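You operate a simulated robot arm through the tools that you are given. There is no shell and no other tool. Be economical: measure what you need, move in short steps, check, and stop when the job is done.

Carry out the task below with a simulated robot arm. There is one attempt and no reset: what you move stays moved.

## Task
Clamp and brush the short bar, then lay it in the teal tray.
Fine: brush all the dust off; put the brush back; open the clamp before you lift the bar.

Only the result counts: the job must be done as asked and must still hold three seconds after the hand-in. Knocking over, shifting, dropping, spilling or breaking anything else fails it.

## Robot
A 7-joint arm with a two-finger parallel gripper, fixed in place. Base frame: the origin is at the foot of the arm, x ahead of it, y to its left, z up; the work surface is at about z = 0. Lengths are in m, angles in degrees, forces in N, time in s.
With the tool pointing down near the work surface it reaches from about 0.22 to 0.58 m from the base axis. Its first joint turns from -66.0 to 66.0 degrees. Payload 2.5 kg.
The tool frame sits at the grasp point between the pads (the TCP): z along the fingers, y along the line on which they close. The tips reach 0.023 m beyond it. The gripper opens to 0.094 m. The fingers are 0.038 m wide and 0.01 m thick; the gripper's body (0.054 by 0.096 m) begins 0.039 m behind the TCP.
Orientation is that of the tool frame in the base frame, as a unit quaternion [w, x, y, z]. With the fingers straight down and closing along the base's y, the tool's x points along the base's -x, its y along +y and its z along -z.

## Interface
- The arm moves only by the tool send_rows. Its argument "increments" is a list of rows, each a list of 7 numbers: the shift along the tool's x, y, z in m, then the turn, a rotation vector about the tool's x, y, z in degrees, then the gripper command, from -1 (shut) to 1 (fully open), values between in proportion. In form: [[tx, ty, tz, wx, wy, wz, jaw], ...]. A call has 1 to 12 rows; each row shifts and turns the commanded pose from where the row before left it, along the tool's axes as they then stand. Rows are played at 5 a second. More than 0.05 m and 8.6 degrees between two rows, or a gripper value outside its range, and nothing of the call is played. A pose out of reach is approached as far as the arm can. The call stops where the force on the tool passes 40 N (or 10 N more than at its start, if that is more) or the arm is blocked; 0.2 s more then pass. The fingers move at their own pace (about 0.108 m/s each) and stop on an object; they squeeze with about 35 N. The grip force told is the motor's: it shows also when the fingers shut on nothing. Time passes only in rows, and 0.2 s behind the last, so rows that do not move let the fingers close. It gives the time, the measured TCP pose, the force on the tool (base axes), the opening and the grip force at its end, in the units of the frame above (readings bear some noise).
- Cameras (640 x 400 px; columns grow to the right, rows downward): "scene" is fixed at [0.1187, -0.4121, 0.5334]; the picture's right is [0.82, -0.57, 0.00], its down [-0.38, -0.55, -0.74] and it looks along [0.42, 0.61, -0.67] (base axes); focal length 275 px, centre (320, 200). "wrist" rides on the gripper at [-0.039, 0, -0.044] in the tool frame; the picture's right is [0.00, -1.00, 0.00], its down [0.97, 0.00, -0.24] and it looks along [0.24, 0.00, 0.97] (tool axes); focal length 218 px, centre (320, 200).
- snapshot(camera): a new picture of that camera. It takes no simulated time.
- locate(camera, pixels): for up to 12 pixels [column, row] of the newest picture of that camera ("zoom" is the newest enlarged one), the place [x, y, z] in the base frame of the surface seen there, good to about 0.002 m. It takes no simulated time.
- zoom(camera, box): a new picture of the part [left, top, right, bottom] of that camera's present view, enlarged. It takes no simulated time.
- sign_off(): hands the job in; it is judged then, once.

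Work in short steps. Measure before you move; look again where a grasp or a placing could have gone wrong, and mend it. You have 80 turns and 38 pictures in all, those below and enlarged ones among them. Open the gripper and draw the arm clear of the work before you hand the job in, unless the task says otherwise; then end with one line.

The tools are called after ">>>" by a JSON object that holds its "method" and its "body". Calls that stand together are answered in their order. send_rows: Moves the arm, as the interface text tells. Its arguments: {"type":"object","properties":{"increments":{"type":"array"}},"required":["increments"]} The other tools are called the same way: snapshot (camera) takes a picture; locate (camera, pixels) gives the place of the surface under pixels of a picture; zoom (camera, box) takes an enlarged picture of a part of a camera's view; sign_off () hands the job in.

At the start:

```text
clock: 0.0
tcp_pos: [0.3312, -0.1485, 0.3352]
orientation: [0.0, 0.0, 1.0, 0.0]
wrist_force: [-0.6, 0.2, -0.4]
gripper_width: 0.094
finger_force: 0.1
```

scene: 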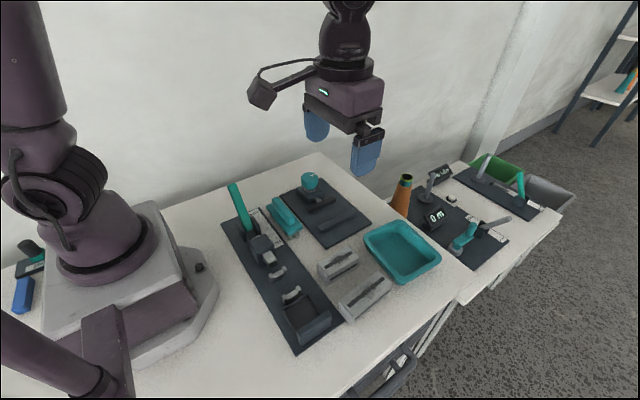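
wrist: 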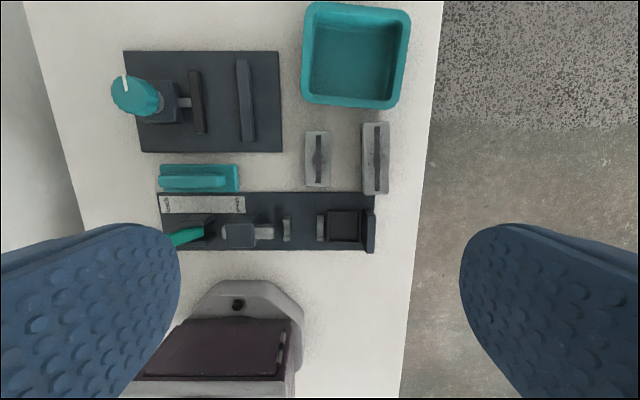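

The pictures show a clamp fixture with a teal knob, a toggle clamp, a brush and two grey bars. I'll enlarge both views to identify the parts.

>>> {"method": "zoom", "body": {"camera": "scene", "box": [210, 140, 450, 360]}}

>>> {"method": "zoom", "body": {"camera": "wrist", "box": [100, 0, 420, 260]}}

```text
1.82 times, centred on (330, 250) of scene
```

zoom: 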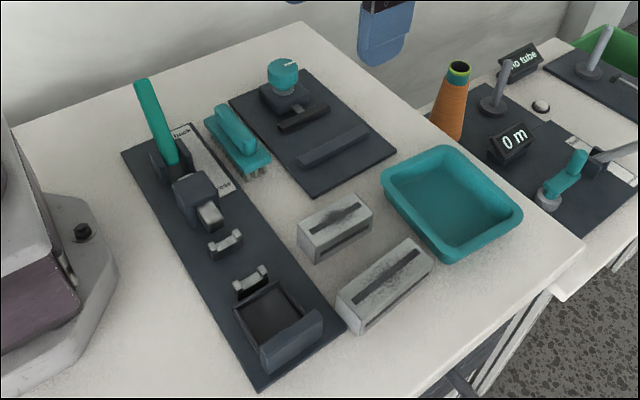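

```text
1.54 times, centred on (260, 130) of wrist
```

zoom: 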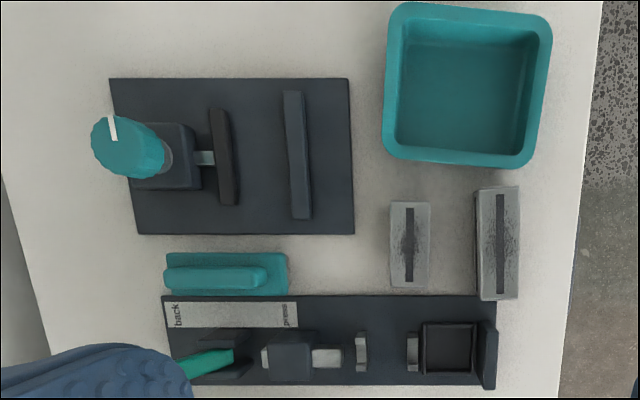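

The newest zoom (wrist) shows both fixtures, the brush near (225,275) and the bars near (410,245) and (497,245). I'll measure them.

>>> {"method": "locate", "body": {"camera": "zoom", "pixels": [[391, 203], [429, 203], [391, 286], [428, 286], [409, 243], [478, 190], [518, 188], [480, 298], [518, 298], [470, 85], [395, 160], [545, 20]]}}

>>> {"method": "locate", "body": {"camera": "zoom", "pixels": [[215, 278], [170, 255], [286, 255], [286, 293], [290, 355], [326, 356], [361, 352], [413, 352], [448, 348], [488, 350], [210, 362], [200, 345]]}}

>>> {"method": "locate", "body": {"camera": "zoom", "pixels": [[120, 150], [165, 155], [205, 158], [225, 155], [298, 155], [285, 92], [312, 218], [212, 110], [235, 204], [112, 80], [350, 232], [260, 155]]}}

```text
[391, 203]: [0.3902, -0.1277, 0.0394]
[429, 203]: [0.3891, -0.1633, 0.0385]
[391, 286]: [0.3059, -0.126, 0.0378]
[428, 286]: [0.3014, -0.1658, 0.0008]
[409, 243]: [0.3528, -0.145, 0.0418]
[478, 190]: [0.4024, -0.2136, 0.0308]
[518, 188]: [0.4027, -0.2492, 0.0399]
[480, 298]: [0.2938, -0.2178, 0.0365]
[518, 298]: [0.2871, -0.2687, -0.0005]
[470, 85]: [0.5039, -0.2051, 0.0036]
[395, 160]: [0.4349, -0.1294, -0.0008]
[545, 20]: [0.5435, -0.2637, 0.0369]
```

```text
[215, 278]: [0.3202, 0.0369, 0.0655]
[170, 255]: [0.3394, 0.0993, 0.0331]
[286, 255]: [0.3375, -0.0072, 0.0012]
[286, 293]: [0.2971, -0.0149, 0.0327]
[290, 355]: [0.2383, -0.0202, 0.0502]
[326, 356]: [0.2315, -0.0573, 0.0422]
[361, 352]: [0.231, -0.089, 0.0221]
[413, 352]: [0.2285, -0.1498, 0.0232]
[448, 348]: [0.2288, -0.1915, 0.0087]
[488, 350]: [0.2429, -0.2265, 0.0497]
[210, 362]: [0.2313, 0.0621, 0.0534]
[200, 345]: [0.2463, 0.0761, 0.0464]
```

```text
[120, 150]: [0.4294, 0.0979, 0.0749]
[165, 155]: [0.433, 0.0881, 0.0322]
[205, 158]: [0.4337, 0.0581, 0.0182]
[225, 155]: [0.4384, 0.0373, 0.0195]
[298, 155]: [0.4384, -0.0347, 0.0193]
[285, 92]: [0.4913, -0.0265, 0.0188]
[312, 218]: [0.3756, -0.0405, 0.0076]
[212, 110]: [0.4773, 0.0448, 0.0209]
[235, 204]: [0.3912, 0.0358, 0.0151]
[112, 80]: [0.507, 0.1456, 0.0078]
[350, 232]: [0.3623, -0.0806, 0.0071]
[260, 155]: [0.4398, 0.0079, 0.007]
```

The short bar spans about x 0.306–0.390, y −0.127 to −0.164, with its top at z 0.039. I need closer looks at both fixtures to understand them.

>>> {"method": "zoom", "body": {"camera": "scene", "box": [220, 175, 350, 256]}}

>>> {"method": "zoom", "body": {"camera": "scene", "box": [240, 245, 400, 345]}}

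```text
4.92 times, centred on (285, 216) of scene
```

zoom: 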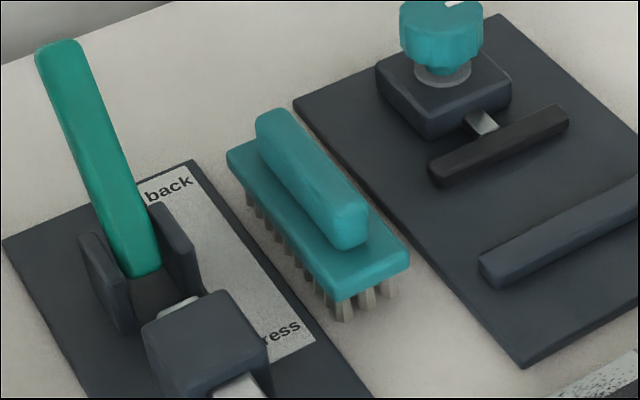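

```text
4.00 times, centred on (320, 295) of scene
```

zoom: 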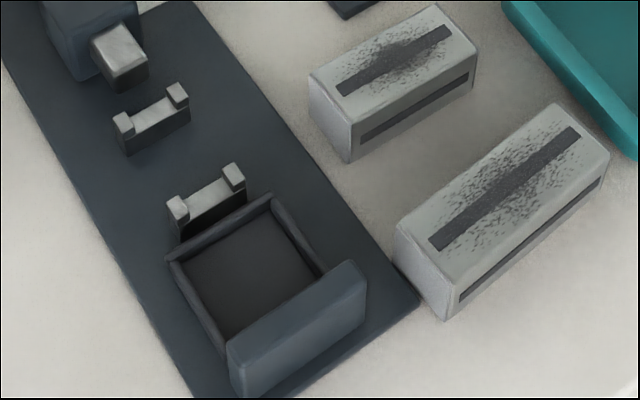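

The knob fixture (jaws at y ≈ +0.03 and −0.035) is the clamp, and the lever fixture is a press I should leave alone. I'll come down above the short bar for a closer look.

>>> {"method": "send_rows", "body": {"increments": [[-0.017, 0.003, 0.04, 0, 0, 0, 1], [0, 0, 0.045, 0, 0, 0, 1], [0, 0, 0.045, 0, 0, 0, 1], [0, 0, 0.045, 0, 0, 0, 0.4], [0, 0, 0, 0, 0, 0, 0.4], [0, 0, 0, 0, 0, 0, 0.4]]}}

>>> {"method": "snapshot", "body": {"camera": "wrist"}}

```text
clock: 1.4
tcp_pos: [0.3491, -0.1446, 0.1625]
orientation: [0.001, 0.0, 1.0, -0.001]
wrist_force: [0.7, 0.1, -0.2]
gripper_width: 0.066
finger_force: 0.1
```

```text
31 pictures are left
```

wrist: 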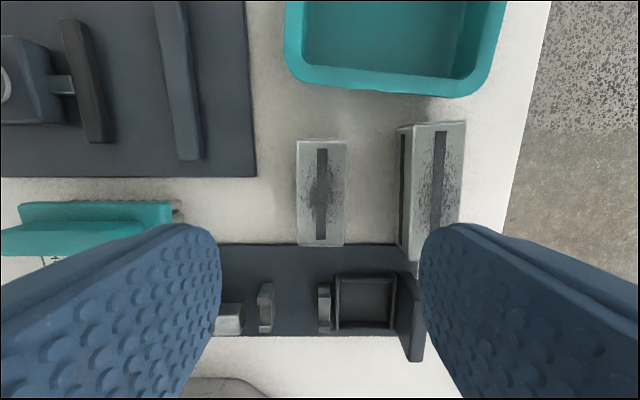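

Now the bar's top edge corners sit near (298,142), (346,142), (298,246) and (344,246). I'll measure those and the jaw edges.

>>> {"method": "locate", "body": {"camera": "wrist", "pixels": [[300, 144], [344, 144], [300, 243], [342, 243], [300, 195], [343, 195], [322, 195], [184, 157], [202, 157], [180, 20], [105, 138], [85, 30]]}}

>>> {"method": "locate", "body": {"camera": "wrist", "pixels": [[240, 100], [130, 100], [110, 100], [62, 85], [400, 190], [440, 60], [100, 80], [92, 80], [197, 100], [175, 100]]}}

```text
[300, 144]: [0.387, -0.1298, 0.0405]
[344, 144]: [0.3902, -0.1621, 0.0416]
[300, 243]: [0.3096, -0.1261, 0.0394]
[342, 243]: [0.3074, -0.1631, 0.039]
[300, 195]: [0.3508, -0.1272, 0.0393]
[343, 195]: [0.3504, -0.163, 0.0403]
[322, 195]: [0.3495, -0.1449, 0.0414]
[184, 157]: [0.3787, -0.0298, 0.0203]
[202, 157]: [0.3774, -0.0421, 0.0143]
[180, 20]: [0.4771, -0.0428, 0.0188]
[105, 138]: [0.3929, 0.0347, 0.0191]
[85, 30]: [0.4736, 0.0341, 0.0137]
```

```text
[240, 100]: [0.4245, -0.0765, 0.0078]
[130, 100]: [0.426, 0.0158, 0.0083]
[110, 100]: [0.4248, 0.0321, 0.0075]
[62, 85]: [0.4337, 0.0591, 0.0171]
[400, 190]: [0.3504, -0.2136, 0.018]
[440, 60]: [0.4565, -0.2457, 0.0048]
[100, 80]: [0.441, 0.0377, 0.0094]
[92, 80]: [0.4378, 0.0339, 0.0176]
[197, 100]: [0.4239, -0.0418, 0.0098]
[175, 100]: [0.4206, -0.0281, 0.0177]
```

The bar is centred at (0.3485, −0.145) with its top at z 0.040, and the fixed jaw face is at y ≈ −0.028. I'll grip high (TCP z 0.040) so the fingertips clear the 0.019 m jaws.

>>> {"method": "send_rows", "body": {"increments": [[0, 0, 0.045, 0, 0, 0, 0.4], [0, 0, 0.045, 0, 0, 0, 0.4], [0, 0, 0.032, 0, 0, 0, 0.4], [0, 0, 0, 0, 0, 0, 0.4], [0, 0, 0, 0, 0, 0, -1], [0, 0, 0, 0, 0, 0, -1], [0, 0, 0, 0, 0, 0, -1]]}}

>>> {"method": "locate", "body": {"camera": "wrist", "pixels": [[158, 20], [164, 60], [170, 90], [177, 130], [180, 152], [95, 60], [101, 90], [110, 130], [247, 20], [254, 150]]}}

```text
clock: 3.0
tcp_pos: [0.3489, -0.1442, 0.0377]
orientation: [0.001, -0.002, 1.0, 0.0]
wrist_force: [0.2, -0.1, 0.3]
gripper_width: 0.0397
finger_force: 34.9
```

```text
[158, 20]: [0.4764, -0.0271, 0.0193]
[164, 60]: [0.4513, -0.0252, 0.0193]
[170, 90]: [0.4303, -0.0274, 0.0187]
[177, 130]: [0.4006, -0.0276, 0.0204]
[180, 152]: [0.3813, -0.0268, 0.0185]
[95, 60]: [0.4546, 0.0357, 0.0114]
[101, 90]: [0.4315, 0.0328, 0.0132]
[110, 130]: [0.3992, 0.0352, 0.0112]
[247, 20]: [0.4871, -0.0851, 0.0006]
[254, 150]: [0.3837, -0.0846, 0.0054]
```

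The grip is good at 0.0397 m wide. I'll lift the bar and carry it over the clamp gap, to TCP (0.434, −0.004).

>>> {"method": "send_rows", "body": {"increments": [[0, 0, -0.045, 0, 0, 0, -1], [0, 0, -0.05, 0, 0, 0, -1], [-0.0213, 0.035, 0, 0, 0, 0, -1], [-0.0213, 0.035, 0, 0, 0, 0, -1], [-0.0213, 0.035, 0, 0, 0, 0, -1], [-0.0212, 0.0352, 0, 0, 0, 0, -1], [0, 0, 0.03, 0, 0, 0, -1], [0, 0, 0.0, 0, 0, 0, -1]]}}

>>> {"method": "zoom", "body": {"camera": "scene", "box": [250, 140, 390, 250]}}

```text
clock: 4.8
tcp_pos: [0.4348, -0.0035, 0.104]
orientation: [0.001, 0.0, 1.0, 0.0]
wrist_force: [0.4, 0.0, -1.6]
gripper_width: 0.0397
finger_force: 35.1
```

```text
3.64 times, centred on (320, 195) of scene
```

zoom: 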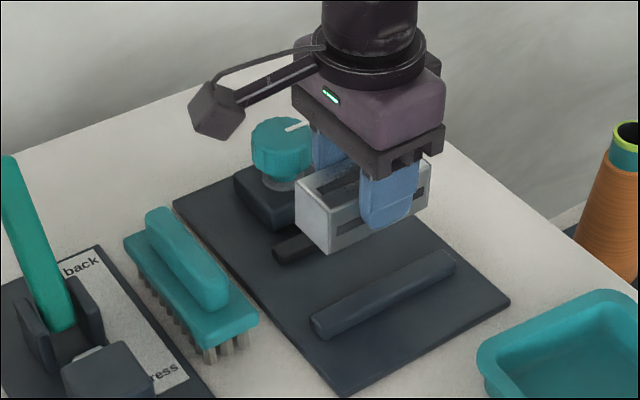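

The bar hangs over the gap, level and aligned. I'll lower it until it touches the base plate.

>>> {"method": "send_rows", "body": {"increments": [[0, -0.001, 0.03, 0, 0, 0, -1], [0, 0, 0.02, 0, 0, 0, -1], [0, 0, 0.005, 0, 0, 0, -1], [0, 0, 0.0025, 0, 0, 0, -1], [0, 0, 0, 0, 0, 0, -1]]}}

```text
clock: 6.0
tcp_pos: [0.4373, -0.0053, 0.0476]
orientation: [0.004, 0.0, 1.0, 0.0]
wrist_force: [8.6, 0.7, 24.5]
gripper_width: 0.0396
finger_force: 35.1
```

There is 24 N of contact at TCP z 0.0476, about 2 mm higher than expected. I'll check how the bar is seated.

>>> {"method": "zoom", "body": {"camera": "scene", "box": [270, 165, 390, 250]}}

```text
4.71 times, centred on (330, 208) of scene
```

zoom: 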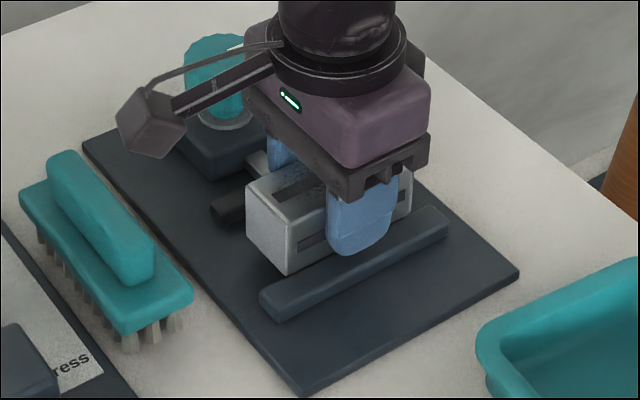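

The bar appears seated flat between the jaws. I'll relax the push, open to about 0.058 m and draw up.

>>> {"method": "send_rows", "body": {"increments": [[0, 0, -0.002, 0, 0, 0, -1], [0, 0, 0, 0, 0, 0, 0.23], [0, 0, 0, 0, 0, 0, 0.23], [0, 0, -0.03, 0, 0, 0, 0.23], [0, 0, -0.045, 0, 0, 0, 0.23], [0, 0, -0.045, 0, 0, 0, 0.23], [0, 0, 0, 0, 0, 0, 0.8]]}}

>>> {"method": "snapshot", "body": {"camera": "wrist"}}

```text
clock: 7.6
tcp_pos: [0.4327, -0.0092, 0.167]
orientation: [-0.001, 0.0, 1.0, 0.0]
wrist_force: [-0.3, -0.9, -0.7]
gripper_width: 0.0847
finger_force: 0.0
```

```text
28 pictures are left
```

wrist: 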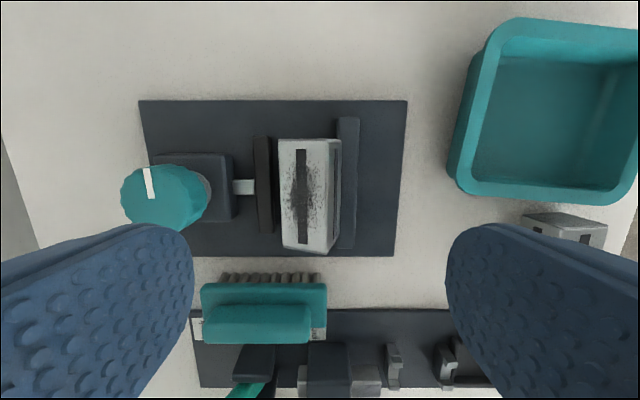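

The bar now sits between the jaws, top corners near (279,142), (330,140), (283,245) and (327,252). I'll measure it and the knob.

>>> {"method": "locate", "body": {"camera": "wrist", "pixels": [[282, 144], [326, 144], [286, 243], [325, 248], [304, 195], [258, 195], [271, 190], [347, 190], [340, 190], [150, 185], [385, 200]]}}

>>> {"method": "locate", "body": {"camera": "wrist", "pixels": [[124, 198], [206, 195], [165, 170], [165, 225], [170, 195], [150, 175], [225, 190], [245, 187], [185, 175], [215, 310], [270, 320], [300, 320]]}}

```text
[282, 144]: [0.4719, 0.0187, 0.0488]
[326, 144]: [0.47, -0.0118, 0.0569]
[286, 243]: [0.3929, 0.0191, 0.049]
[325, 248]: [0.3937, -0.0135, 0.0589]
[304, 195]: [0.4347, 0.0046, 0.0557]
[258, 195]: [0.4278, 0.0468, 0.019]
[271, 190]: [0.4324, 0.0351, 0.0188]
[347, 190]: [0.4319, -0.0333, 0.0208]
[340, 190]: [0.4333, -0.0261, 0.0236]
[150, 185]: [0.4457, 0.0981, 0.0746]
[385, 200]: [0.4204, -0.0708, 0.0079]
```

```text
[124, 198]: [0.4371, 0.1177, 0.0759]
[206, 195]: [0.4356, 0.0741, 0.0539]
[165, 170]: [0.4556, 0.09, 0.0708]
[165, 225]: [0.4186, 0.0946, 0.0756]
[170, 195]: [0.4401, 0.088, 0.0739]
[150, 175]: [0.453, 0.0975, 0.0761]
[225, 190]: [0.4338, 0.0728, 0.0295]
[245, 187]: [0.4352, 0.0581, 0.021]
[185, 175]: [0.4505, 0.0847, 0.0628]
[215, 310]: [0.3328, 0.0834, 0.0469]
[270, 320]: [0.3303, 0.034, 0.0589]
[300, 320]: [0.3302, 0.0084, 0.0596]
```

The bar is tilted: its top is z 0.049 on the left and 0.058 on the right, so its right bottom edge caught on the fixed jaw. I'll regrip it, lift, shift +y and seat it again, after first checking the pose reading.

>>> {"method": "send_rows", "body": {"increments": [[0, 0, 0.0, 0, 0, 0, 0.4], [0, 0, 0, 0, 0, 0, 0.4]]}}

>>> {"method": "zoom", "body": {"camera": "wrist", "box": [230, 110, 390, 260]}}

```text
clock: 8.2
tcp_pos: [0.4331, -0.0073, 0.1675]
orientation: [0.0, 0.0, 1.0, 0.0]
wrist_force: [-0.4, 1.0, -0.2]
gripper_width: 0.0657
finger_force: 0.1
```

```text
2.67 times, centred on (310, 185) of wrist
```

zoom: 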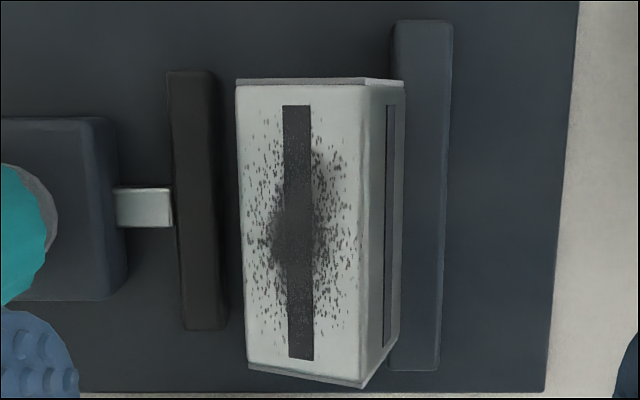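

The tilt is confirmed. I'll regrip at about y 0.000, z 0.049 and lift.

>>> {"method": "send_rows", "body": {"increments": [[-0.001, 0.0065, 0.045, 0, 0, 0, 0.4], [0, 0, 0.045, 0, 0, 0, 0.4], [0, 0, 0.0285, 0, 0, 0, 0.4], [0, 0, 0, 0, 0, 0, 0.4], [0, 0, 0, 0, 0, 0, -1], [0, 0, 0, 0, 0, 0, -1], [0, 0, 0, 0, 0, 0, -1], [0, 0, -0.03, 0, 0, 0, -1], [0, 0, -0.02, 0, 0, 0, -1], [0, 0.004, 0, 0, 0, 0, -1]]}}

>>> {"method": "zoom", "body": {"camera": "scene", "box": [270, 155, 390, 240]}}

```text
clock: 10.4
tcp_pos: [0.4338, 0.0056, 0.1005]
orientation: [0.0, 0.0, 1.0, 0.0]
wrist_force: [-0.2, 0.0, -1.7]
gripper_width: 0.0396
finger_force: 34.6
```

```text
4.71 times, centred on (330, 198) of scene
```

zoom: 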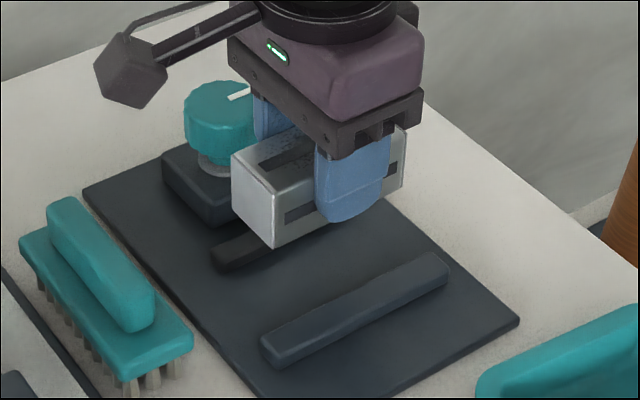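

The bar is gripped upright again. I'll measure its underside and side edges at (272,243), (236,208) and (274,200).

>>> {"method": "locate", "body": {"camera": "zoom", "pixels": [[272, 242], [268, 240], [238, 205], [274, 200], [236, 160], [278, 240], [300, 165]]}}

```text
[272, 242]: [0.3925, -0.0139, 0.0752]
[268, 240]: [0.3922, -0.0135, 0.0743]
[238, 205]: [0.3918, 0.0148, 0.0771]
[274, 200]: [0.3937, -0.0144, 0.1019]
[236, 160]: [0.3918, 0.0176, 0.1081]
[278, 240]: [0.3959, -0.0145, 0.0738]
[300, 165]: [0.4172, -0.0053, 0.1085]
```

The bar now sits about 0.010 above the TCP in the grip. I'll lower until the fingertips are just above the jaws (TCP 0.0445), which leaves the bar a few mm over the plate, then release gently.

>>> {"method": "send_rows", "body": {"increments": [[0, -0.0012, 0.03, 0, 0, 0, -1], [0, 0, 0.02, 0, 0, 0, -1], [0, 0, 0.005, 0, 0, 0, -1], [0, 0, 0, 0, 0, 0, -1]]}}

```text
clock: 11.4
tcp_pos: [0.4348, 0.0036, 0.0456]
orientation: [0.0, 0.0, 1.0, 0.0]
wrist_force: [-0.4, 0.9, -0.8]
gripper_width: 0.0396
finger_force: 34.4
```

No contact yet. I'll lower one more millimetre, open slightly and draw up.

>>> {"method": "send_rows", "body": {"increments": [[0, 0, 0.001, 0, 0, 0, -1], [0, 0, 0, 0, 0, 0, -0.05], [0, 0, 0, 0, 0, 0, -0.05], [0, 0, 0, 0, 0, 0, 0.15], [0, 0, -0.03, 0, 0, 0, 0.15], [0, 0, -0.045, 0, 0, 0, 0.15], [0, 0, -0.045, 0, 0, 0, 0.15], [0, 0, 0, 0, 0, 0, 0.4]]}}

>>> {"method": "zoom", "body": {"camera": "wrist", "box": [110, 80, 430, 280]}}

```text
clock: 13.2
tcp_pos: [0.4352, 0.0032, 0.1657]
orientation: [0.0, 0.0, 1.0, 0.001]
wrist_force: [0.1, 0.1, 0.5]
gripper_width: 0.0658
finger_force: 0.1
```

```text
2.00 times, centred on (270, 180) of wrist
```

zoom: 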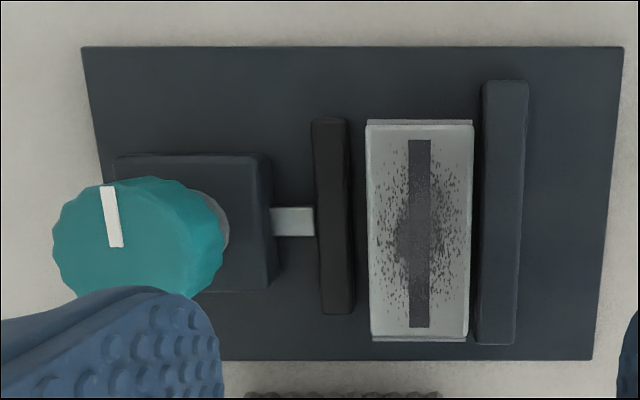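

>>> {"method": "locate", "body": {"camera": "zoom", "pixels": [[372, 135], [466, 135], [374, 330], [464, 330], [418, 235], [60, 235], [130, 185], [215, 230], [120, 285], [110, 215], [175, 235], [222, 240]]}}

```text
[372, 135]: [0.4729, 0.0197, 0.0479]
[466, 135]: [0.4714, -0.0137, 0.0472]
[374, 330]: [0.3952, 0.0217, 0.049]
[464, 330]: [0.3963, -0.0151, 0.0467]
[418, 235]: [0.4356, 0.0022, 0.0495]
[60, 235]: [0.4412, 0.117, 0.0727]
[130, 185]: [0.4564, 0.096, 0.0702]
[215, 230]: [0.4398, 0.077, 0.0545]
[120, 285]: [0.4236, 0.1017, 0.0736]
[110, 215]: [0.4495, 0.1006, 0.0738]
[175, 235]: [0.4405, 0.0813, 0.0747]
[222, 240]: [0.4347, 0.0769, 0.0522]
```

The bar lies flat now (top z 0.047–0.049) between the jaws. I'll move over the knob, about (0.436, 0.098), and look straight down on it.

>>> {"method": "send_rows", "body": {"increments": [[0, 0.047, 0, 0, 0, 0, 0.4], [0, 0.047, 0, 0, 0, 0, 0.4], [0, 0, 0.03, 0, 0, 0, 0.5], [0, 0, 0, 0, 0, 0, 0.5]]}}

>>> {"method": "snapshot", "body": {"camera": "wrist"}}

```text
clock: 14.2
tcp_pos: [0.4354, 0.0985, 0.135]
orientation: [0.0, 0.0, 1.0, 0.0]
wrist_force: [0.8, -0.3, 0.5]
gripper_width: 0.0706
finger_force: 0.1
```

```text
24 pictures are left
```

wrist: 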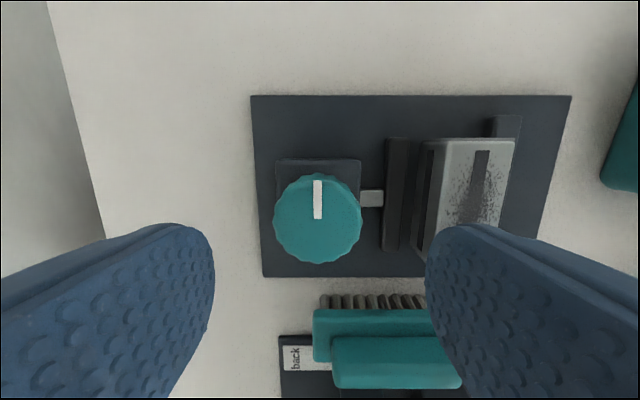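

The knob is round, centred near (318,218), with its pointer toward +x. I'll locate its rim.

>>> {"method": "locate", "body": {"camera": "wrist", "pixels": [[278, 220], [358, 220], [318, 178], [318, 258], [318, 218], [318, 185]]}}

```text
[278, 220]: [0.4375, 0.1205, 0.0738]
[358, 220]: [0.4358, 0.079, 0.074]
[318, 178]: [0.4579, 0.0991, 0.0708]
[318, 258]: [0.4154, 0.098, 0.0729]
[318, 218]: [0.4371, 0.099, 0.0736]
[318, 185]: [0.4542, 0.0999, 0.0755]
```

The knob is centred at (0.4365, 0.099), radius about 0.022. I'll descend, grip it and turn it clockwise 40°, then see how the jaw responds.

>>> {"method": "send_rows", "body": {"increments": [[-0.0012, 0.0005, 0.04, 0, 0, 0, 0.5], [0, 0, 0.031, 0, 0, 0, 0.5], [0, 0, 0, 0, 0, 0, -1], [0, 0, 0, 0, 0, 0, -1], [0, 0, 0, 0, 0, 0, -1], [0, 0, 0, 0, 0, 8, -1], [0, 0, 0, 0, 0, 8, -1], [0, 0, 0, 0, 0, 8, -1], [0, 0, 0, 0, 0, 8, -1], [0, 0, 0, 0, 0, 8, -1], [0, 0, 0, 0, 0, 0, -1]]}}

>>> {"method": "zoom", "body": {"camera": "scene", "box": [260, 150, 380, 235]}}

```text
clock: 16.6
tcp_pos: [0.4357, 0.0982, 0.063]
orientation: [0.001, 0.342, 0.94, 0.001]
wrist_force: [5.1, 16.2, -7.6]
gripper_width: 0.0477
finger_force: 44.7
```

```text
4.71 times, centred on (320, 192) of scene
```

zoom: 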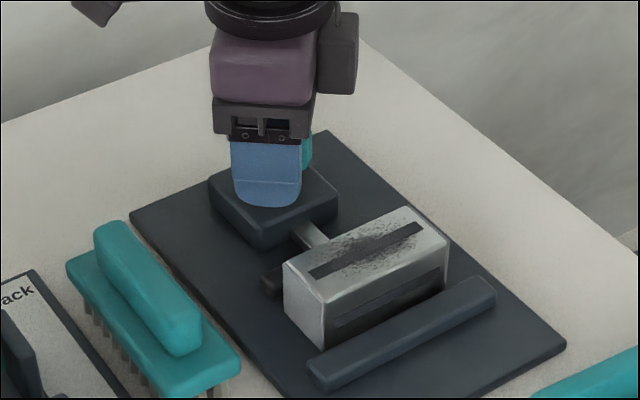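

The wrist turned 40° and the side force is 16 N. I'll measure whether the jaw (dark end near (270,278)) and bar have moved.

>>> {"method": "locate", "body": {"camera": "zoom", "pixels": [[268, 278], [278, 271], [312, 233], [300, 240], [300, 268], [400, 215], [360, 245], [333, 335]]}}

```text
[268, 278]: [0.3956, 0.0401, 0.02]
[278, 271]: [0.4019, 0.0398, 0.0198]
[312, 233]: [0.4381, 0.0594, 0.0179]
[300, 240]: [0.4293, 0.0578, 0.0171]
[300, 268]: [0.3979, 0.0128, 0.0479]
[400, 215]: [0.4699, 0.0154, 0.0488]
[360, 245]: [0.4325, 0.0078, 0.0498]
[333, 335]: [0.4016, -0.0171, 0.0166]
```

The jaw has hardly moved so far. I'll continue turning clockwise another 48°.

>>> {"method": "send_rows", "body": {"increments": [[0, 0, 0, 0, 0, 8, -1], [0, 0, 0, 0, 0, 8, -1], [0, 0, 0, 0, 0, 8, -1], [0, 0, 0, 0, 0, 8, -1], [0, 0, 0, 0, 0, 8, -1], [0, 0, 0, 0, 0, 8, -1], [0, 0, 0, 0, 0, 0, -1]]}}

>>> {"method": "zoom", "body": {"camera": "scene", "box": [260, 150, 380, 235]}}

```text
clock: 18.2
tcp_pos: [0.4352, 0.0981, 0.0619]
orientation: [-0.003, 0.695, 0.719, -0.001]
wrist_force: [-2.6, 0.9, 3.2]
gripper_width: 0.0475
finger_force: 45.1
stopped in row 7: the force on the tool passed its limit (the readings are from after the stop); the commanded pose is now the measured one
```

```text
4.71 times, centred on (320, 192) of scene
```

zoom: 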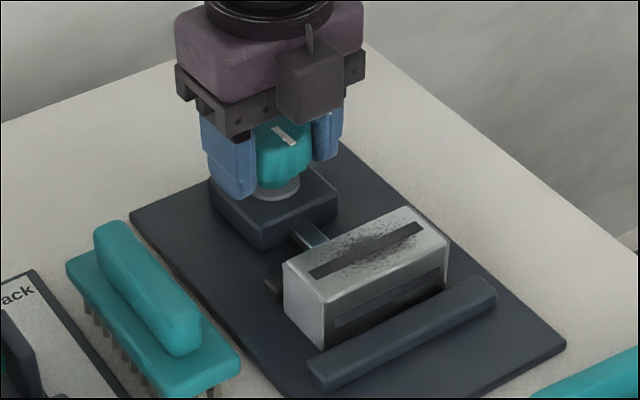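

The knob has followed (pointer now toward −y), and the move stopped on force. I'll measure the jaw, bar and fixed jaw gap.

>>> {"method": "locate", "body": {"camera": "zoom", "pixels": [[272, 282], [278, 278], [312, 233], [300, 268], [400, 215], [360, 245], [333, 335], [277, 132], [290, 142], [400, 312], [440, 285]]}}

>>> {"method": "send_rows", "body": {"increments": [[0, 0, 0, 0, 0, 0, -1], [0, 0, 0, 0, 0, 0, -1]]}}

```text
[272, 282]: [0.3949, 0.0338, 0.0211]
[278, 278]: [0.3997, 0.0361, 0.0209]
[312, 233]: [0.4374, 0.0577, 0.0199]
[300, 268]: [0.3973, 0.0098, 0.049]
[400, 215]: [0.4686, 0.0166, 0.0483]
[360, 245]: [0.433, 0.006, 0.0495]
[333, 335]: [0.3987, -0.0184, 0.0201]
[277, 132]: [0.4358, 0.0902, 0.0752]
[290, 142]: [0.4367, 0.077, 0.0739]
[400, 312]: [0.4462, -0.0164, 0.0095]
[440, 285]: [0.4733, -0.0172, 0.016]
```

```text
clock: 18.8
tcp_pos: [0.4349, 0.0988, 0.0614]
orientation: [-0.002, 0.696, 0.718, -0.002]
wrist_force: [-2.4, 0.0, 6.0]
gripper_width: 0.0474
finger_force: 45.5
```

The knob turned 90°, and the jaw appears to have advanced several mm. I'll release, rise and look from above, turning the wrist back for a fresh grip.

>>> {"method": "send_rows", "body": {"increments": [[0, 0, 0, 0, 0, 0, 0.5], [0, 0, 0, 0, 0, 0, 0.5], [0, 0, -0.04, 0, 0, 0, 0.5], [0, 0, -0.035, 0, 0, 0, 0.5], [0, 0, 0, 0, 0, -8.5, 0.5], [0, 0, 0, 0, 0, -8.5, 0.5], [0, 0, 0, 0, 0, -8.5, 0.5], [0, 0, 0, 0, 0, -8.5, 0.5], [0, 0, 0, 0, 0, -8.5, 0.5]]}}

>>> {"method": "send_rows", "body": {"increments": [[0, 0, 0, 0, 0, -8.5, 0.5], [0, 0, 0, 0, 0, -8.5, 0.5], [0, 0, 0, 0, 0, -8.5, 0.5], [0, 0, 0, 0, 0, -8.5, 0.5], [0, 0, 0, 0, 0, -8.5, 0.5], [0, 0, 0, 0, 0, -3, 0.5], [0, 0, 0, 0, 0, 0, 0.5]]}}

>>> {"method": "snapshot", "body": {"camera": "wrist"}}

```text
clock: 20.8
tcp_pos: [0.4369, 0.0982, 0.138]
orientation: [-0.002, 0.386, 0.922, 0.0]
wrist_force: [-0.1, 0.2, -0.1]
gripper_width: 0.0706
finger_force: 0.1
```

```text
clock: 22.4
tcp_pos: [0.4352, 0.0969, 0.1373]
orientation: [-0.002, 0.001, 1.0, 0.001]
wrist_force: [-0.3, 0.3, -1.2]
gripper_width: 0.0705
finger_force: 0.1
```

```text
21 pictures are left
```

wrist: 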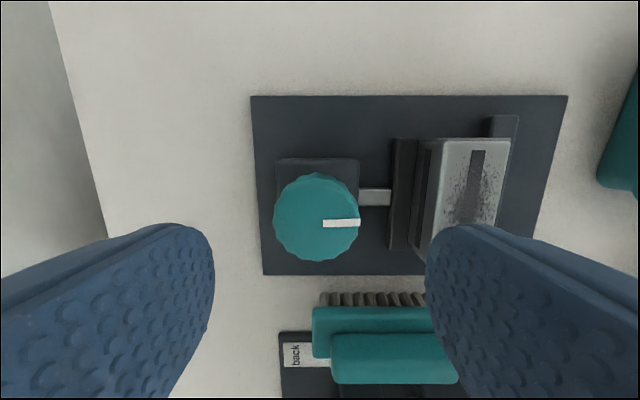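

A quarter turn clockwise closes the jaw about 4.5 mm (left edge went from column 384 to 391), with about 14 mm left to close. I'll turn the wrist back −80° so the next grip can turn further.

>>> {"method": "send_rows", "body": {"increments": [[0, 0, 0, 0, 0, -8.5, 0.5], [0, 0, 0, 0, 0, -8.5, 0.5], [0, 0, 0, 0, 0, -8.5, 0.5], [0, 0, 0, 0, 0, -8.5, 0.5], [0, 0, 0, 0, 0, -8.5, 0.5], [0, 0, 0, 0, 0, -8.5, 0.5], [0, 0, 0, 0, 0, -8.5, 0.5], [0, 0, 0, 0, 0, -8.5, 0.5], [0, 0, 0, 0, 0, -8.5, 0.5], [0, 0, 0, 0, 0, -3.5, 0.5], [0, 0, 0, 0, 0, 0, 0.5]]}}

```text
clock: 24.8
tcp_pos: [0.4355, 0.0987, 0.1366]
orientation: [-0.002, -0.642, 0.766, 0.002]
wrist_force: [0.0, 0.7, 0.0]
gripper_width: 0.0706
finger_force: 0.2
```

The wrist reached −80° without trouble. I'll descend, grip and turn clockwise.

>>> {"method": "send_rows", "body": {"increments": [[0, 0, 0.04, 0, 0, 0, 0.5], [0, 0, 0.032, 0, 0, 0, 0.5], [0, 0, 0, 0, 0, 0, -1], [0, 0, 0, 0, 0, 0, -1], [0, 0, 0, 0, 0, 0, -1], [0, 0, 0, 0, 0, 8.5, -1], [0, 0, 0, 0, 0, 8.5, -1], [0, 0, 0, 0, 0, 8.5, -1], [0, 0, 0, 0, 0, 8.5, -1], [0, 0, 0, 0, 0, 8.5, -1], [0, 0, 0, 0, 0, 8.5, -1]]}}

>>> {"method": "send_rows", "body": {"increments": [[0, 0, 0, 0, 0, 8.5, -1], [0, 0, 0, 0, 0, 8.5, -1], [0, 0, 0, 0, 0, 8.5, -1], [0, 0, 0, 0, 0, 8.5, -1], [0, 0, 0, 0, 0, 8.5, -1], [0, 0, 0, 0, 0, 8.5, -1], [0, 0, 0, 0, 0, 8.5, -1], [0, 0, 0, 0, 0, 8.5, -1], [0, 0, 0, 0, 0, 8.5, -1], [0, 0, 0, 0, 0, 8.5, -1]]}}

```text
clock: 27.4
tcp_pos: [0.4332, 0.0984, 0.0652]
orientation: [-0.006, -0.248, 0.969, 0.0]
wrist_force: [-1.4, 0.3, 3.3]
gripper_width: 0.0473
finger_force: 45.1
stopped in row 11: the force on the tool passed its limit (the readings are from after the stop); the commanded pose is now the measured one
```

```text
clock: 29.6
tcp_pos: [0.4345, 0.1009, 0.0675]
orientation: [-0.004, 0.47, 0.882, 0.0]
wrist_force: [12.7, 20.0, -0.7]
gripper_width: 0.0478
finger_force: 45.0
```

The wrist is now at +56°, 136° of turn in this grip. I'll look at the jaw before going on.

>>> {"method": "zoom", "body": {"camera": "scene", "box": [260, 150, 380, 235]}}

```text
4.71 times, centred on (320, 192) of scene
```

zoom: 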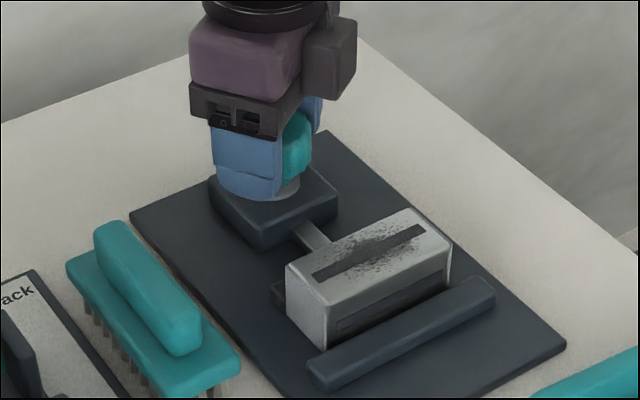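

The jaw has reached the bar and begun pushing it toward the fixed jaw. I'll turn another 34°.

>>> {"method": "send_rows", "body": {"increments": [[0, 0, 0, 0, 0, 8.5, -1], [0, 0, 0, 0, 0, 8.5, -1], [0, 0, 0, 0, 0, 8.5, -1], [0, 0, 0, 0, 0, 8.5, -1], [0, 0, 0, 0, 0, 0, -1]]}}

>>> {"method": "send_rows", "body": {"increments": [[0, 0, 0, 0, 0, 0, 0.5], [0, 0, 0, 0, 0, 0, 0.5], [0, 0, -0.04, 0, 0, 0, 0.5], [0, 0, -0.03, 0, 0, 0, 0.5], [0, 0, 0, 0, 0, -8.5, 0.5], [0, 0, 0, 0, 0, -8.5, 0.5], [0, 0, 0, 0, 0, -8.5, 0.5], [0, 0, 0, 0, 0, -8.5, 0.5], [0, 0, 0, 0, 0, -8.5, 0.5], [0, 0, 0, 0, 0, -8.5, 0.5], [0, 0, 0, 0, 0, -8.5, 0.5], [0, 0, 0, 0, 0, -8.5, 0.5]]}}

>>> {"method": "send_rows", "body": {"increments": [[0, 0, 0, 0, 0, -8.5, 0.5], [0, 0, 0, 0, 0, -8.5, 0.5], [0, 0, 0, 0, 0, -5, 0.5], [0, 0, 0, 0, 0, 0, 0.5], [0, 0, 0, 0, 0, 0, 0.5]]}}

>>> {"method": "snapshot", "body": {"camera": "wrist"}}

```text
clock: 30.8
tcp_pos: [0.4349, 0.0964, 0.0664]
orientation: [-0.001, 0.71, 0.704, -0.003]
wrist_force: [16.0, 1.2, 11.9]
gripper_width: 0.0478
finger_force: 45.0
```

```text
clock: 33.4
tcp_pos: [0.4329, 0.0986, 0.1347]
orientation: [-0.005, 0.192, 0.981, -0.001]
wrist_force: [0.8, 0.5, -1.2]
gripper_width: 0.0704
finger_force: 0.0
```

```text
clock: 34.6
tcp_pos: [0.434, 0.0993, 0.1347]
orientation: [-0.006, 0.003, 1.0, 0.0]
wrist_force: [-0.1, 0.1, 0.2]
gripper_width: 0.0704
finger_force: 0.1
```

```text
19 pictures are left
```

wrist: 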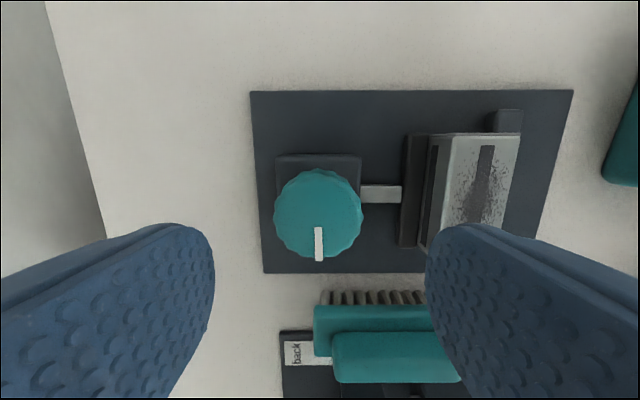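

The pointer now aims at −x, and the jaw's left edge is at column 402. I'll measure the jaw, bar and fixed jaw.

>>> {"method": "locate", "body": {"camera": "wrist", "pixels": [[405, 190], [411, 190], [420, 160], [455, 140], [513, 140], [452, 220], [508, 120], [382, 193], [320, 215], [428, 190], [320, 255], [360, 215]]}}

```text
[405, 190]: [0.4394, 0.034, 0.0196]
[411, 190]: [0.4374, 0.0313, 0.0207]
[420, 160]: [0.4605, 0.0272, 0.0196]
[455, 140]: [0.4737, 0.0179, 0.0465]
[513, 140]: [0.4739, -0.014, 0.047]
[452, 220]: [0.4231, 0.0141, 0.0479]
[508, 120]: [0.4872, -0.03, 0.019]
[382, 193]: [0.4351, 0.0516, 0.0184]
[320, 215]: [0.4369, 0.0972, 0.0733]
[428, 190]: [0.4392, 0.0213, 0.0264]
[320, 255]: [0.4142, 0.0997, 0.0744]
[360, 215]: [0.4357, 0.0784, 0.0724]
```

The jaw has closed about 11.5 mm in the knob's 180°, with about 9 mm left. I'll regrip from yaw 0, better centred, and turn 90° more.

>>> {"method": "send_rows", "body": {"increments": [[-0.0025, 0.0003, 0.04, 0, 0, 0, 0.5], [0, 0, 0.032, 0, 0, 0, 0.5], [0, 0, 0, 0, 0, 0, -1], [0, 0, 0, 0, 0, 0, -1], [0, 0, 0, 0, 0, 0, -1], [0, 0, 0, 0, 0, 6, -1], [0, 0, 0, 0, 0, 6, -1], [0, 0, 0, 0, 0, 6, -1], [0, 0, 0, 0, 0, 6, -1], [0, 0, 0, 0, 0, 6, -1], [0, 0, 0, 0, 0, 6, -1], [0, 0, 0, 0, 0, 6, -1]]}}

>>> {"method": "send_rows", "body": {"increments": [[0, 0, 0, 0, 0, 6, -1], [0, 0, 0, 0, 0, 6, -1], [0, 0, 0, 0, 0, 6, -1], [0, 0, 0, 0, 0, 6, -1], [0, 0, 0, 0, 0, 6, -1], [0, 0, 0, 0, 0, 6, -1], [0, 0, 0, 0, 0, 6, -1], [0, 0, 0, 0, 0, 6, -1], [0, 0, 0, 0, 0, 0, -1]]}}

>>> {"method": "send_rows", "body": {"increments": [[0, 0, 0, 0, 0, 0, 0.5], [0, 0, 0, 0, 0, 0, 0.5], [0, 0, -0.04, 0, 0, 0, 0.5], [0, 0, -0.03, 0, 0, 0, 0.5], [0, 0, 0, 0, 0, -8.5, 0.5], [0, 0, 0, 0, 0, -8.5, 0.5], [0, 0, 0, 0, 0, -8.5, 0.5], [0, 0, 0, 0, 0, -8.5, 0.5], [0, 0, 0, 0, 0, -8.5, 0.5], [0, 0, 0, 0, 0, -8.5, 0.5], [0, 0, 0, 0, 0, -8.5, 0.5], [0, 0, 0, 0, 0, -8.5, 0.5]]}}

>>> {"method": "send_rows", "body": {"increments": [[0, 0, 0, 0, 0, -8.5, 0.5], [0, 0, 0, 0, 0, -8.5, 0.5], [0, 0, 0, 0, 0, -5, 0.5], [0, 0, 0, 0, 0, 0, 0.5], [0, 0, 0, 0, 0, 0, 0.5]]}}

>>> {"method": "snapshot", "body": {"camera": "wrist"}}

```text
clock: 37.2
tcp_pos: [0.4352, 0.0985, 0.0634]
orientation: [-0.005, 0.362, 0.932, -0.002]
wrist_force: [0.3, 5.6, -3.2]
gripper_width: 0.0472
finger_force: 45.3
```

```text
clock: 39.2
tcp_pos: [0.4356, 0.0986, 0.0636]
orientation: [-0.005, 0.709, 0.705, -0.005]
wrist_force: [2.9, 1.2, -0.4]
gripper_width: 0.0475
finger_force: 45.1
```

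```text
clock: 41.8
tcp_pos: [0.4355, 0.0992, 0.1328]
orientation: [-0.005, 0.191, 0.982, -0.001]
wrist_force: [-0.9, -0.2, -0.3]
gripper_width: 0.0705
finger_force: 0.0
```

```text
clock: 43.0
tcp_pos: [0.4365, 0.0992, 0.1349]
orientation: [-0.006, 0.002, 1.0, 0.001]
wrist_force: [-0.3, -0.3, -0.2]
gripper_width: 0.0705
finger_force: 0.0
```

```text
18 pictures are left
```

wrist: 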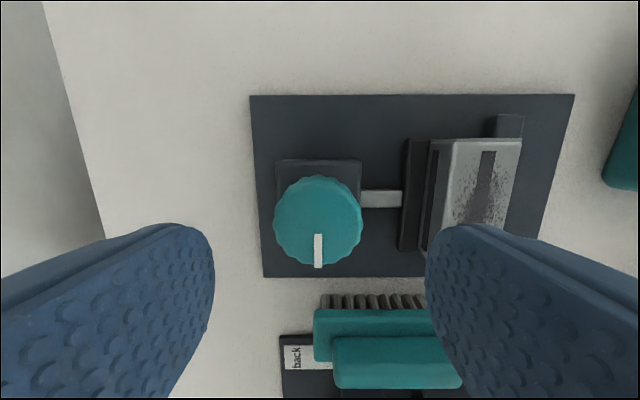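

The pointer didn't move, so the knob slipped in the fingers: either it's at its stop or the bar is clamped. I'll check for a gap at the fixed jaw.

>>> {"method": "zoom", "body": {"camera": "scene", "box": [300, 175, 370, 235]}}

```text
6.67 times, centred on (335, 205) of scene
```

zoom: 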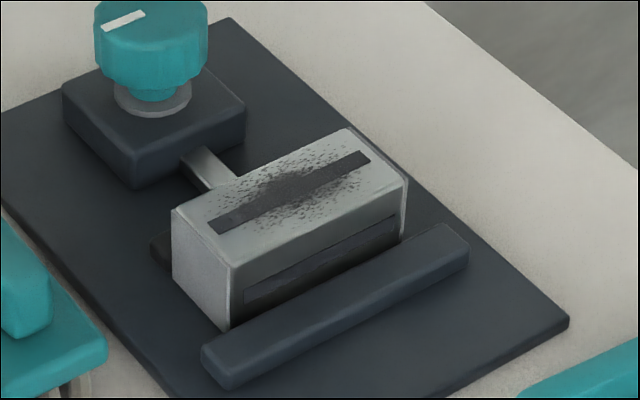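

I'll measure the bar's right face and the fixed jaw's top rear edge.

>>> {"method": "locate", "body": {"camera": "zoom", "pixels": [[226, 318], [250, 290], [300, 265], [380, 230], [300, 296], [320, 280], [400, 240], [440, 226], [330, 275], [212, 345], [160, 245], [225, 325]]}}

```text
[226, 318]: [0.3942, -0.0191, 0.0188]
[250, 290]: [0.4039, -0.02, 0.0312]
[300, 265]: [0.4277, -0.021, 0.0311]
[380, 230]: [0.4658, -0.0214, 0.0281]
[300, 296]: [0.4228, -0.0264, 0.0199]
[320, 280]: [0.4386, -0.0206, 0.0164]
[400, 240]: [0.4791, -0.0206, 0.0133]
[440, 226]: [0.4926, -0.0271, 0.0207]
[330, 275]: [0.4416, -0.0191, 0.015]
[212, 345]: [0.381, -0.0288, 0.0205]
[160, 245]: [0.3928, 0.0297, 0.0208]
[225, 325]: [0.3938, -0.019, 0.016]
```

The readings suggest about a 6 mm gap, but rounded edges make that uncertain. I'll move the hand over the fixed jaw and look straight down into the gap.

>>> {"method": "send_rows", "body": {"increments": [[0, -0.04, -0.01, 0, 0, 0, 0.4], [0, -0.045, 0, 0, 0, 0, 0.4], [0, -0.042, 0, 0, 0, 0, 0.8], [0, 0, 0, 0, 0, 0, 0.8], [0, 0, 0, 0, 0, 0, 0.8]]}}

>>> {"method": "zoom", "body": {"camera": "wrist", "box": [200, 100, 400, 260]}}

```text
clock: 44.2
tcp_pos: [0.4384, -0.0299, 0.1429]
orientation: [-0.006, 0.003, 1.0, 0.0]
wrist_force: [0.0, 0.5, 1.2]
gripper_width: 0.0849
finger_force: 0.0
```

```text
2.50 times, centred on (300, 180) of wrist
```

zoom: 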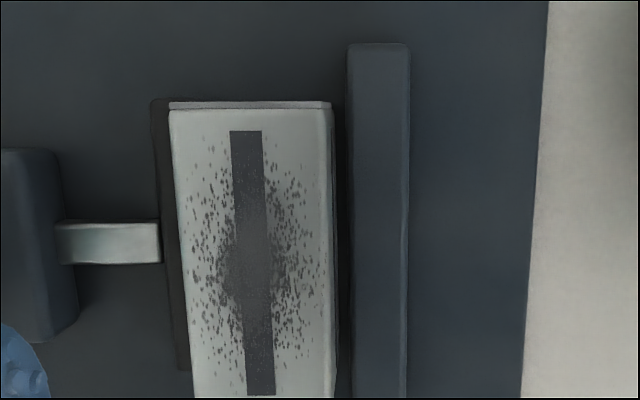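

A gap of about 4 mm seems to remain at the fixed jaw. To learn whether the bar is really clamped, I'll grip it lightly 2 mm off-centre and read the side force.

>>> {"method": "send_rows", "body": {"increments": [[0.002, 0.026, 0.03, 0, 0, 0, 0.4], [0, 0, 0.04, 0, 0, 0, 0.4], [0, 0, 0.026, 0, 0, 0, 0.4], [0, 0, 0, 0, 0, 0, 0.4], [0, 0, 0, 0, 0, 0, -1], [0, 0, 0, 0, 0, 0, -1], [0, 0, 0, 0, 0, 0, -1]]}}

>>> {"method": "send_rows", "body": {"increments": [[0, 0, -0.002, 0, 0, 0, -1], [0, 0, 0, 0, 0, 0, -1]]}}

```text
clock: 45.8
tcp_pos: [0.4341, 0.0003, 0.0459]
orientation: [-0.006, 0.001, 1.0, 0.002]
wrist_force: [6.8, 18.0, -11.0]
gripper_width: 0.0395
finger_force: 35.0
```

```text
clock: 46.4
tcp_pos: [0.4341, 0.0011, 0.0468]
orientation: [-0.006, 0.001, 1.0, 0.002]
wrist_force: [11.9, 19.5, -25.7]
gripper_width: 0.0398
finger_force: 35.1
```

The bar resists a 2 mm lift with 25 N and the offset with 18 N, so it is firmly clamped. I'll undo the lift, release and move up.

>>> {"method": "send_rows", "body": {"increments": [[0, 0, 0.002, 0, 0, 0, -1], [0, 0, 0, 0, 0, 0, 0.4], [0, 0, 0, 0, 0, 0, 0.4], [0, 0, -0.04, 0, 0, 0, 0.4], [0, 0, -0.05, 0, 0, 0, 0.4], [0, 0, -0.04, 0, 0, 0, 0.4], [0, 0, 0, 0, 0, 0, 0.4]]}}

>>> {"method": "snapshot", "body": {"camera": "wrist"}}

```text
clock: 48.0
tcp_pos: [0.4349, -0.0019, 0.1781]
orientation: [-0.006, 0.002, 1.0, 0.0]
wrist_force: [-0.1, 0.2, -0.2]
gripper_width: 0.0657
finger_force: 0.0
```

```text
15 pictures are left
```

wrist: 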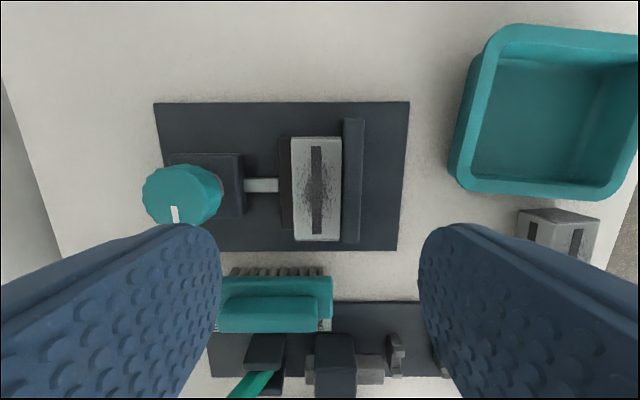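

The bar is seated flat and clamped. Next is the brush: I'll go above it at about (0.32, 0.045) with the wrist turned 90° so the jaws close across its handle, then look.

>>> {"method": "send_rows", "body": {"increments": [[0.038, 0.016, -0.01, 0, 0, 0, 0.3], [0.038, 0.016, -0.01, 0, 0, 0, 0.3], [0.038, 0.015, 0, 0, 0, 0, 0.3], [0, 0, 0, 0, 0, 8.5, 0.3], [0, 0, 0, 0, 0, 8.5, 0.3], [0, 0, 0, 0, 0, 8.5, 0.3], [0, 0, 0, 0, 0, 8.5, 0.3], [0, 0, 0, 0, 0, 8.5, 0.3], [0, 0, 0, 0, 0, 8.5, 0.3], [0, 0, 0, 0, 0, 8.5, 0.3], [0, 0, 0, 0, 0, 8.5, 0.3]]}}

>>> {"method": "send_rows", "body": {"increments": [[0, 0, 0, 0, 0, 8.5, 0.3], [0, 0, 0, 0, 0, 8.5, 0.3], [0, 0, 0, 0, 0, 5, 0.3], [0, 0, 0, 0, 0, 0, 0.3], [0, 0, 0, 0, 0, 0, 0.3]]}}

>>> {"method": "snapshot", "body": {"camera": "wrist"}}

```text
clock: 50.4
tcp_pos: [0.3204, 0.0458, 0.1992]
orientation: [-0.006, 0.562, 0.827, -0.003]
wrist_force: [0.8, 0.3, 0.1]
gripper_width: 0.0614
finger_force: 0.1
```

```text
clock: 51.6
tcp_pos: [0.3213, 0.0449, 0.1988]
orientation: [-0.004, 0.709, 0.705, -0.004]
wrist_force: [0.4, 1.3, 0.2]
gripper_width: 0.0613
finger_force: 0.1
```

```text
14 pictures are left
```

wrist: 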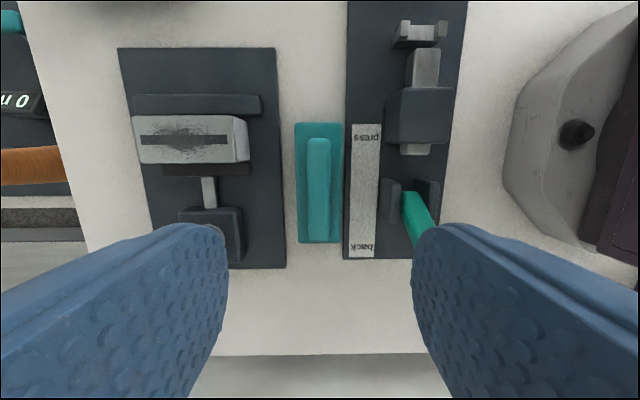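

The brush is at (319,183), with its handle running along y. I'll measure handle, base and the table around it.

>>> {"method": "locate", "body": {"camera": "wrist", "pixels": [[318, 145], [318, 232], [309, 190], [327, 190], [318, 190], [300, 127], [338, 127], [302, 238], [336, 240], [318, 170], [318, 215], [420, 215]]}}

>>> {"method": "zoom", "body": {"camera": "scene", "box": [215, 170, 335, 250]}}

```text
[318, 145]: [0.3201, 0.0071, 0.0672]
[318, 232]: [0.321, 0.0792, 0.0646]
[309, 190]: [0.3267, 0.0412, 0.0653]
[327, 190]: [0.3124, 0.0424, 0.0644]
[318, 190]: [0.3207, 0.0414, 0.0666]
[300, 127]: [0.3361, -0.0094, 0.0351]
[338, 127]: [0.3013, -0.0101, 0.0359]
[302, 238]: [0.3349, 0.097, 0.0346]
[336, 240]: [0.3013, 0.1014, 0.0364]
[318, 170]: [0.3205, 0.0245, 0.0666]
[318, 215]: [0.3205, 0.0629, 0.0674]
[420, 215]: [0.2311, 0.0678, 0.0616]
```

```text
5.00 times, centred on (275, 210) of scene
```

zoom: 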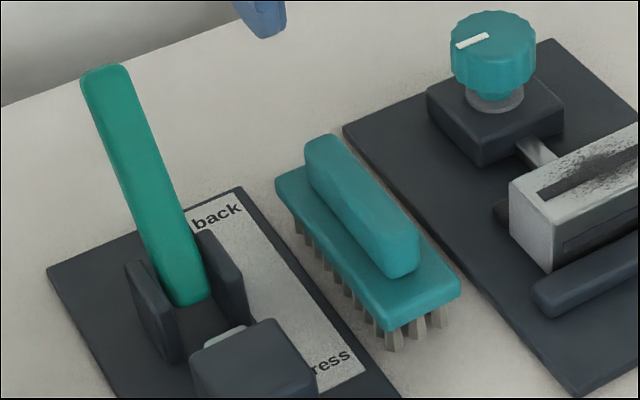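

The brush is centred at (0.3205, 0.0435), with its handle top at z 0.066 and base top at z 0.0355. I'll check the lever tip's position for clearance.

>>> {"method": "locate", "body": {"camera": "zoom", "pixels": [[105, 75], [125, 75], [95, 85], [180, 290]]}}

```text
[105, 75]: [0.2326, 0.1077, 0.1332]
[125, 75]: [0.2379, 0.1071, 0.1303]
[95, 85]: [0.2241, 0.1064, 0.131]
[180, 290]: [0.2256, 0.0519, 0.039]
```

The lever (x ≤ 0.242) is clear of the hand. I'll descend to TCP z 0.061 and grip the brush handle.

>>> {"method": "send_rows", "body": {"increments": [[-0.0012, -0.0005, 0.045, 0, 0, 0, 0.0], [0, 0, 0.045, 0, 0, 0, 0.0], [0, 0, 0.038, 0, 0, 0, 0.0], [0, 0, 0.01, 0, 0, 0, 0.0], [0, 0, 0, 0, 0, 0, 0.0], [0, 0, 0, 0, 0, 0, -1], [0, 0, 0, 0, 0, 0, -1], [0, 0, 0, 0, 0, 0, -1]]}}

```text
clock: 53.4
tcp_pos: [0.3189, 0.0454, 0.0621]
orientation: [-0.004, 0.709, 0.705, -0.004]
wrist_force: [0.0, 0.1, -0.7]
gripper_width: 0.0194
finger_force: 35.3
```

The brush is held (0.0194 m). I'll lift it and carry it above the bar's near end, at about (0.41, 0.001).

>>> {"method": "send_rows", "body": {"increments": [[0, 0, -0.045, 0, 0, 0, -1], [0, 0, -0.05, 0, 0, 0, -1], [-0.0145, 0.03, 0, 0, 0, 0, -1], [-0.0145, 0.03, 0, 0, 0, 0, -1], [-0.0145, 0.03, 0, 0, 0, 0, -1], [0, 0, 0.03, 0, 0, 0, -1], [0, 0, 0.01, 0, 0, 0, -1], [0, 0, 0, 0, 0, 0, -1]]}}

>>> {"method": "zoom", "body": {"camera": "scene", "box": [260, 140, 400, 240]}}

```text
clock: 55.2
tcp_pos: [0.4089, 0.0008, 0.1135]
orientation: [-0.004, 0.709, 0.705, -0.005]
wrist_force: [0.6, 0.1, -1.3]
gripper_width: 0.0195
finger_force: 35.3
```

```text
4.00 times, centred on (330, 190) of scene
```

zoom: 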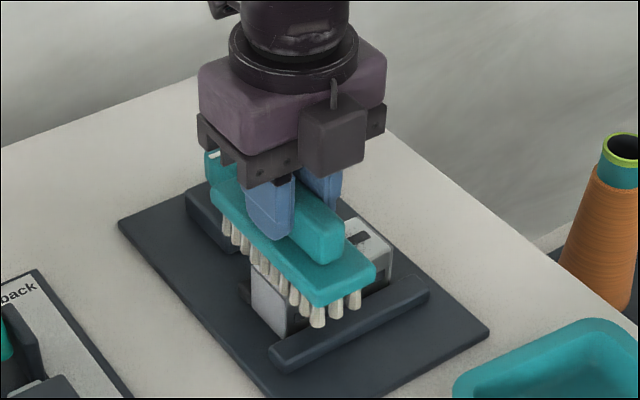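

The brush is just above the bar, clear of the knob. I'll lower it in 2 mm steps until it touches.

>>> {"method": "send_rows", "body": {"increments": [[0, 0, 0.003, 0, 0, 0, -1], [0, 0, 0.002, 0, 0, 0, -1], [0, 0, 0, 0, 0, 0, -1]]}}

```text
clock: 56.0
tcp_pos: [0.4095, 0.0013, 0.11]
orientation: [-0.004, 0.709, 0.705, -0.003]
wrist_force: [-3.5, -0.1, 11.9]
gripper_width: 0.0193
finger_force: 35.5
```

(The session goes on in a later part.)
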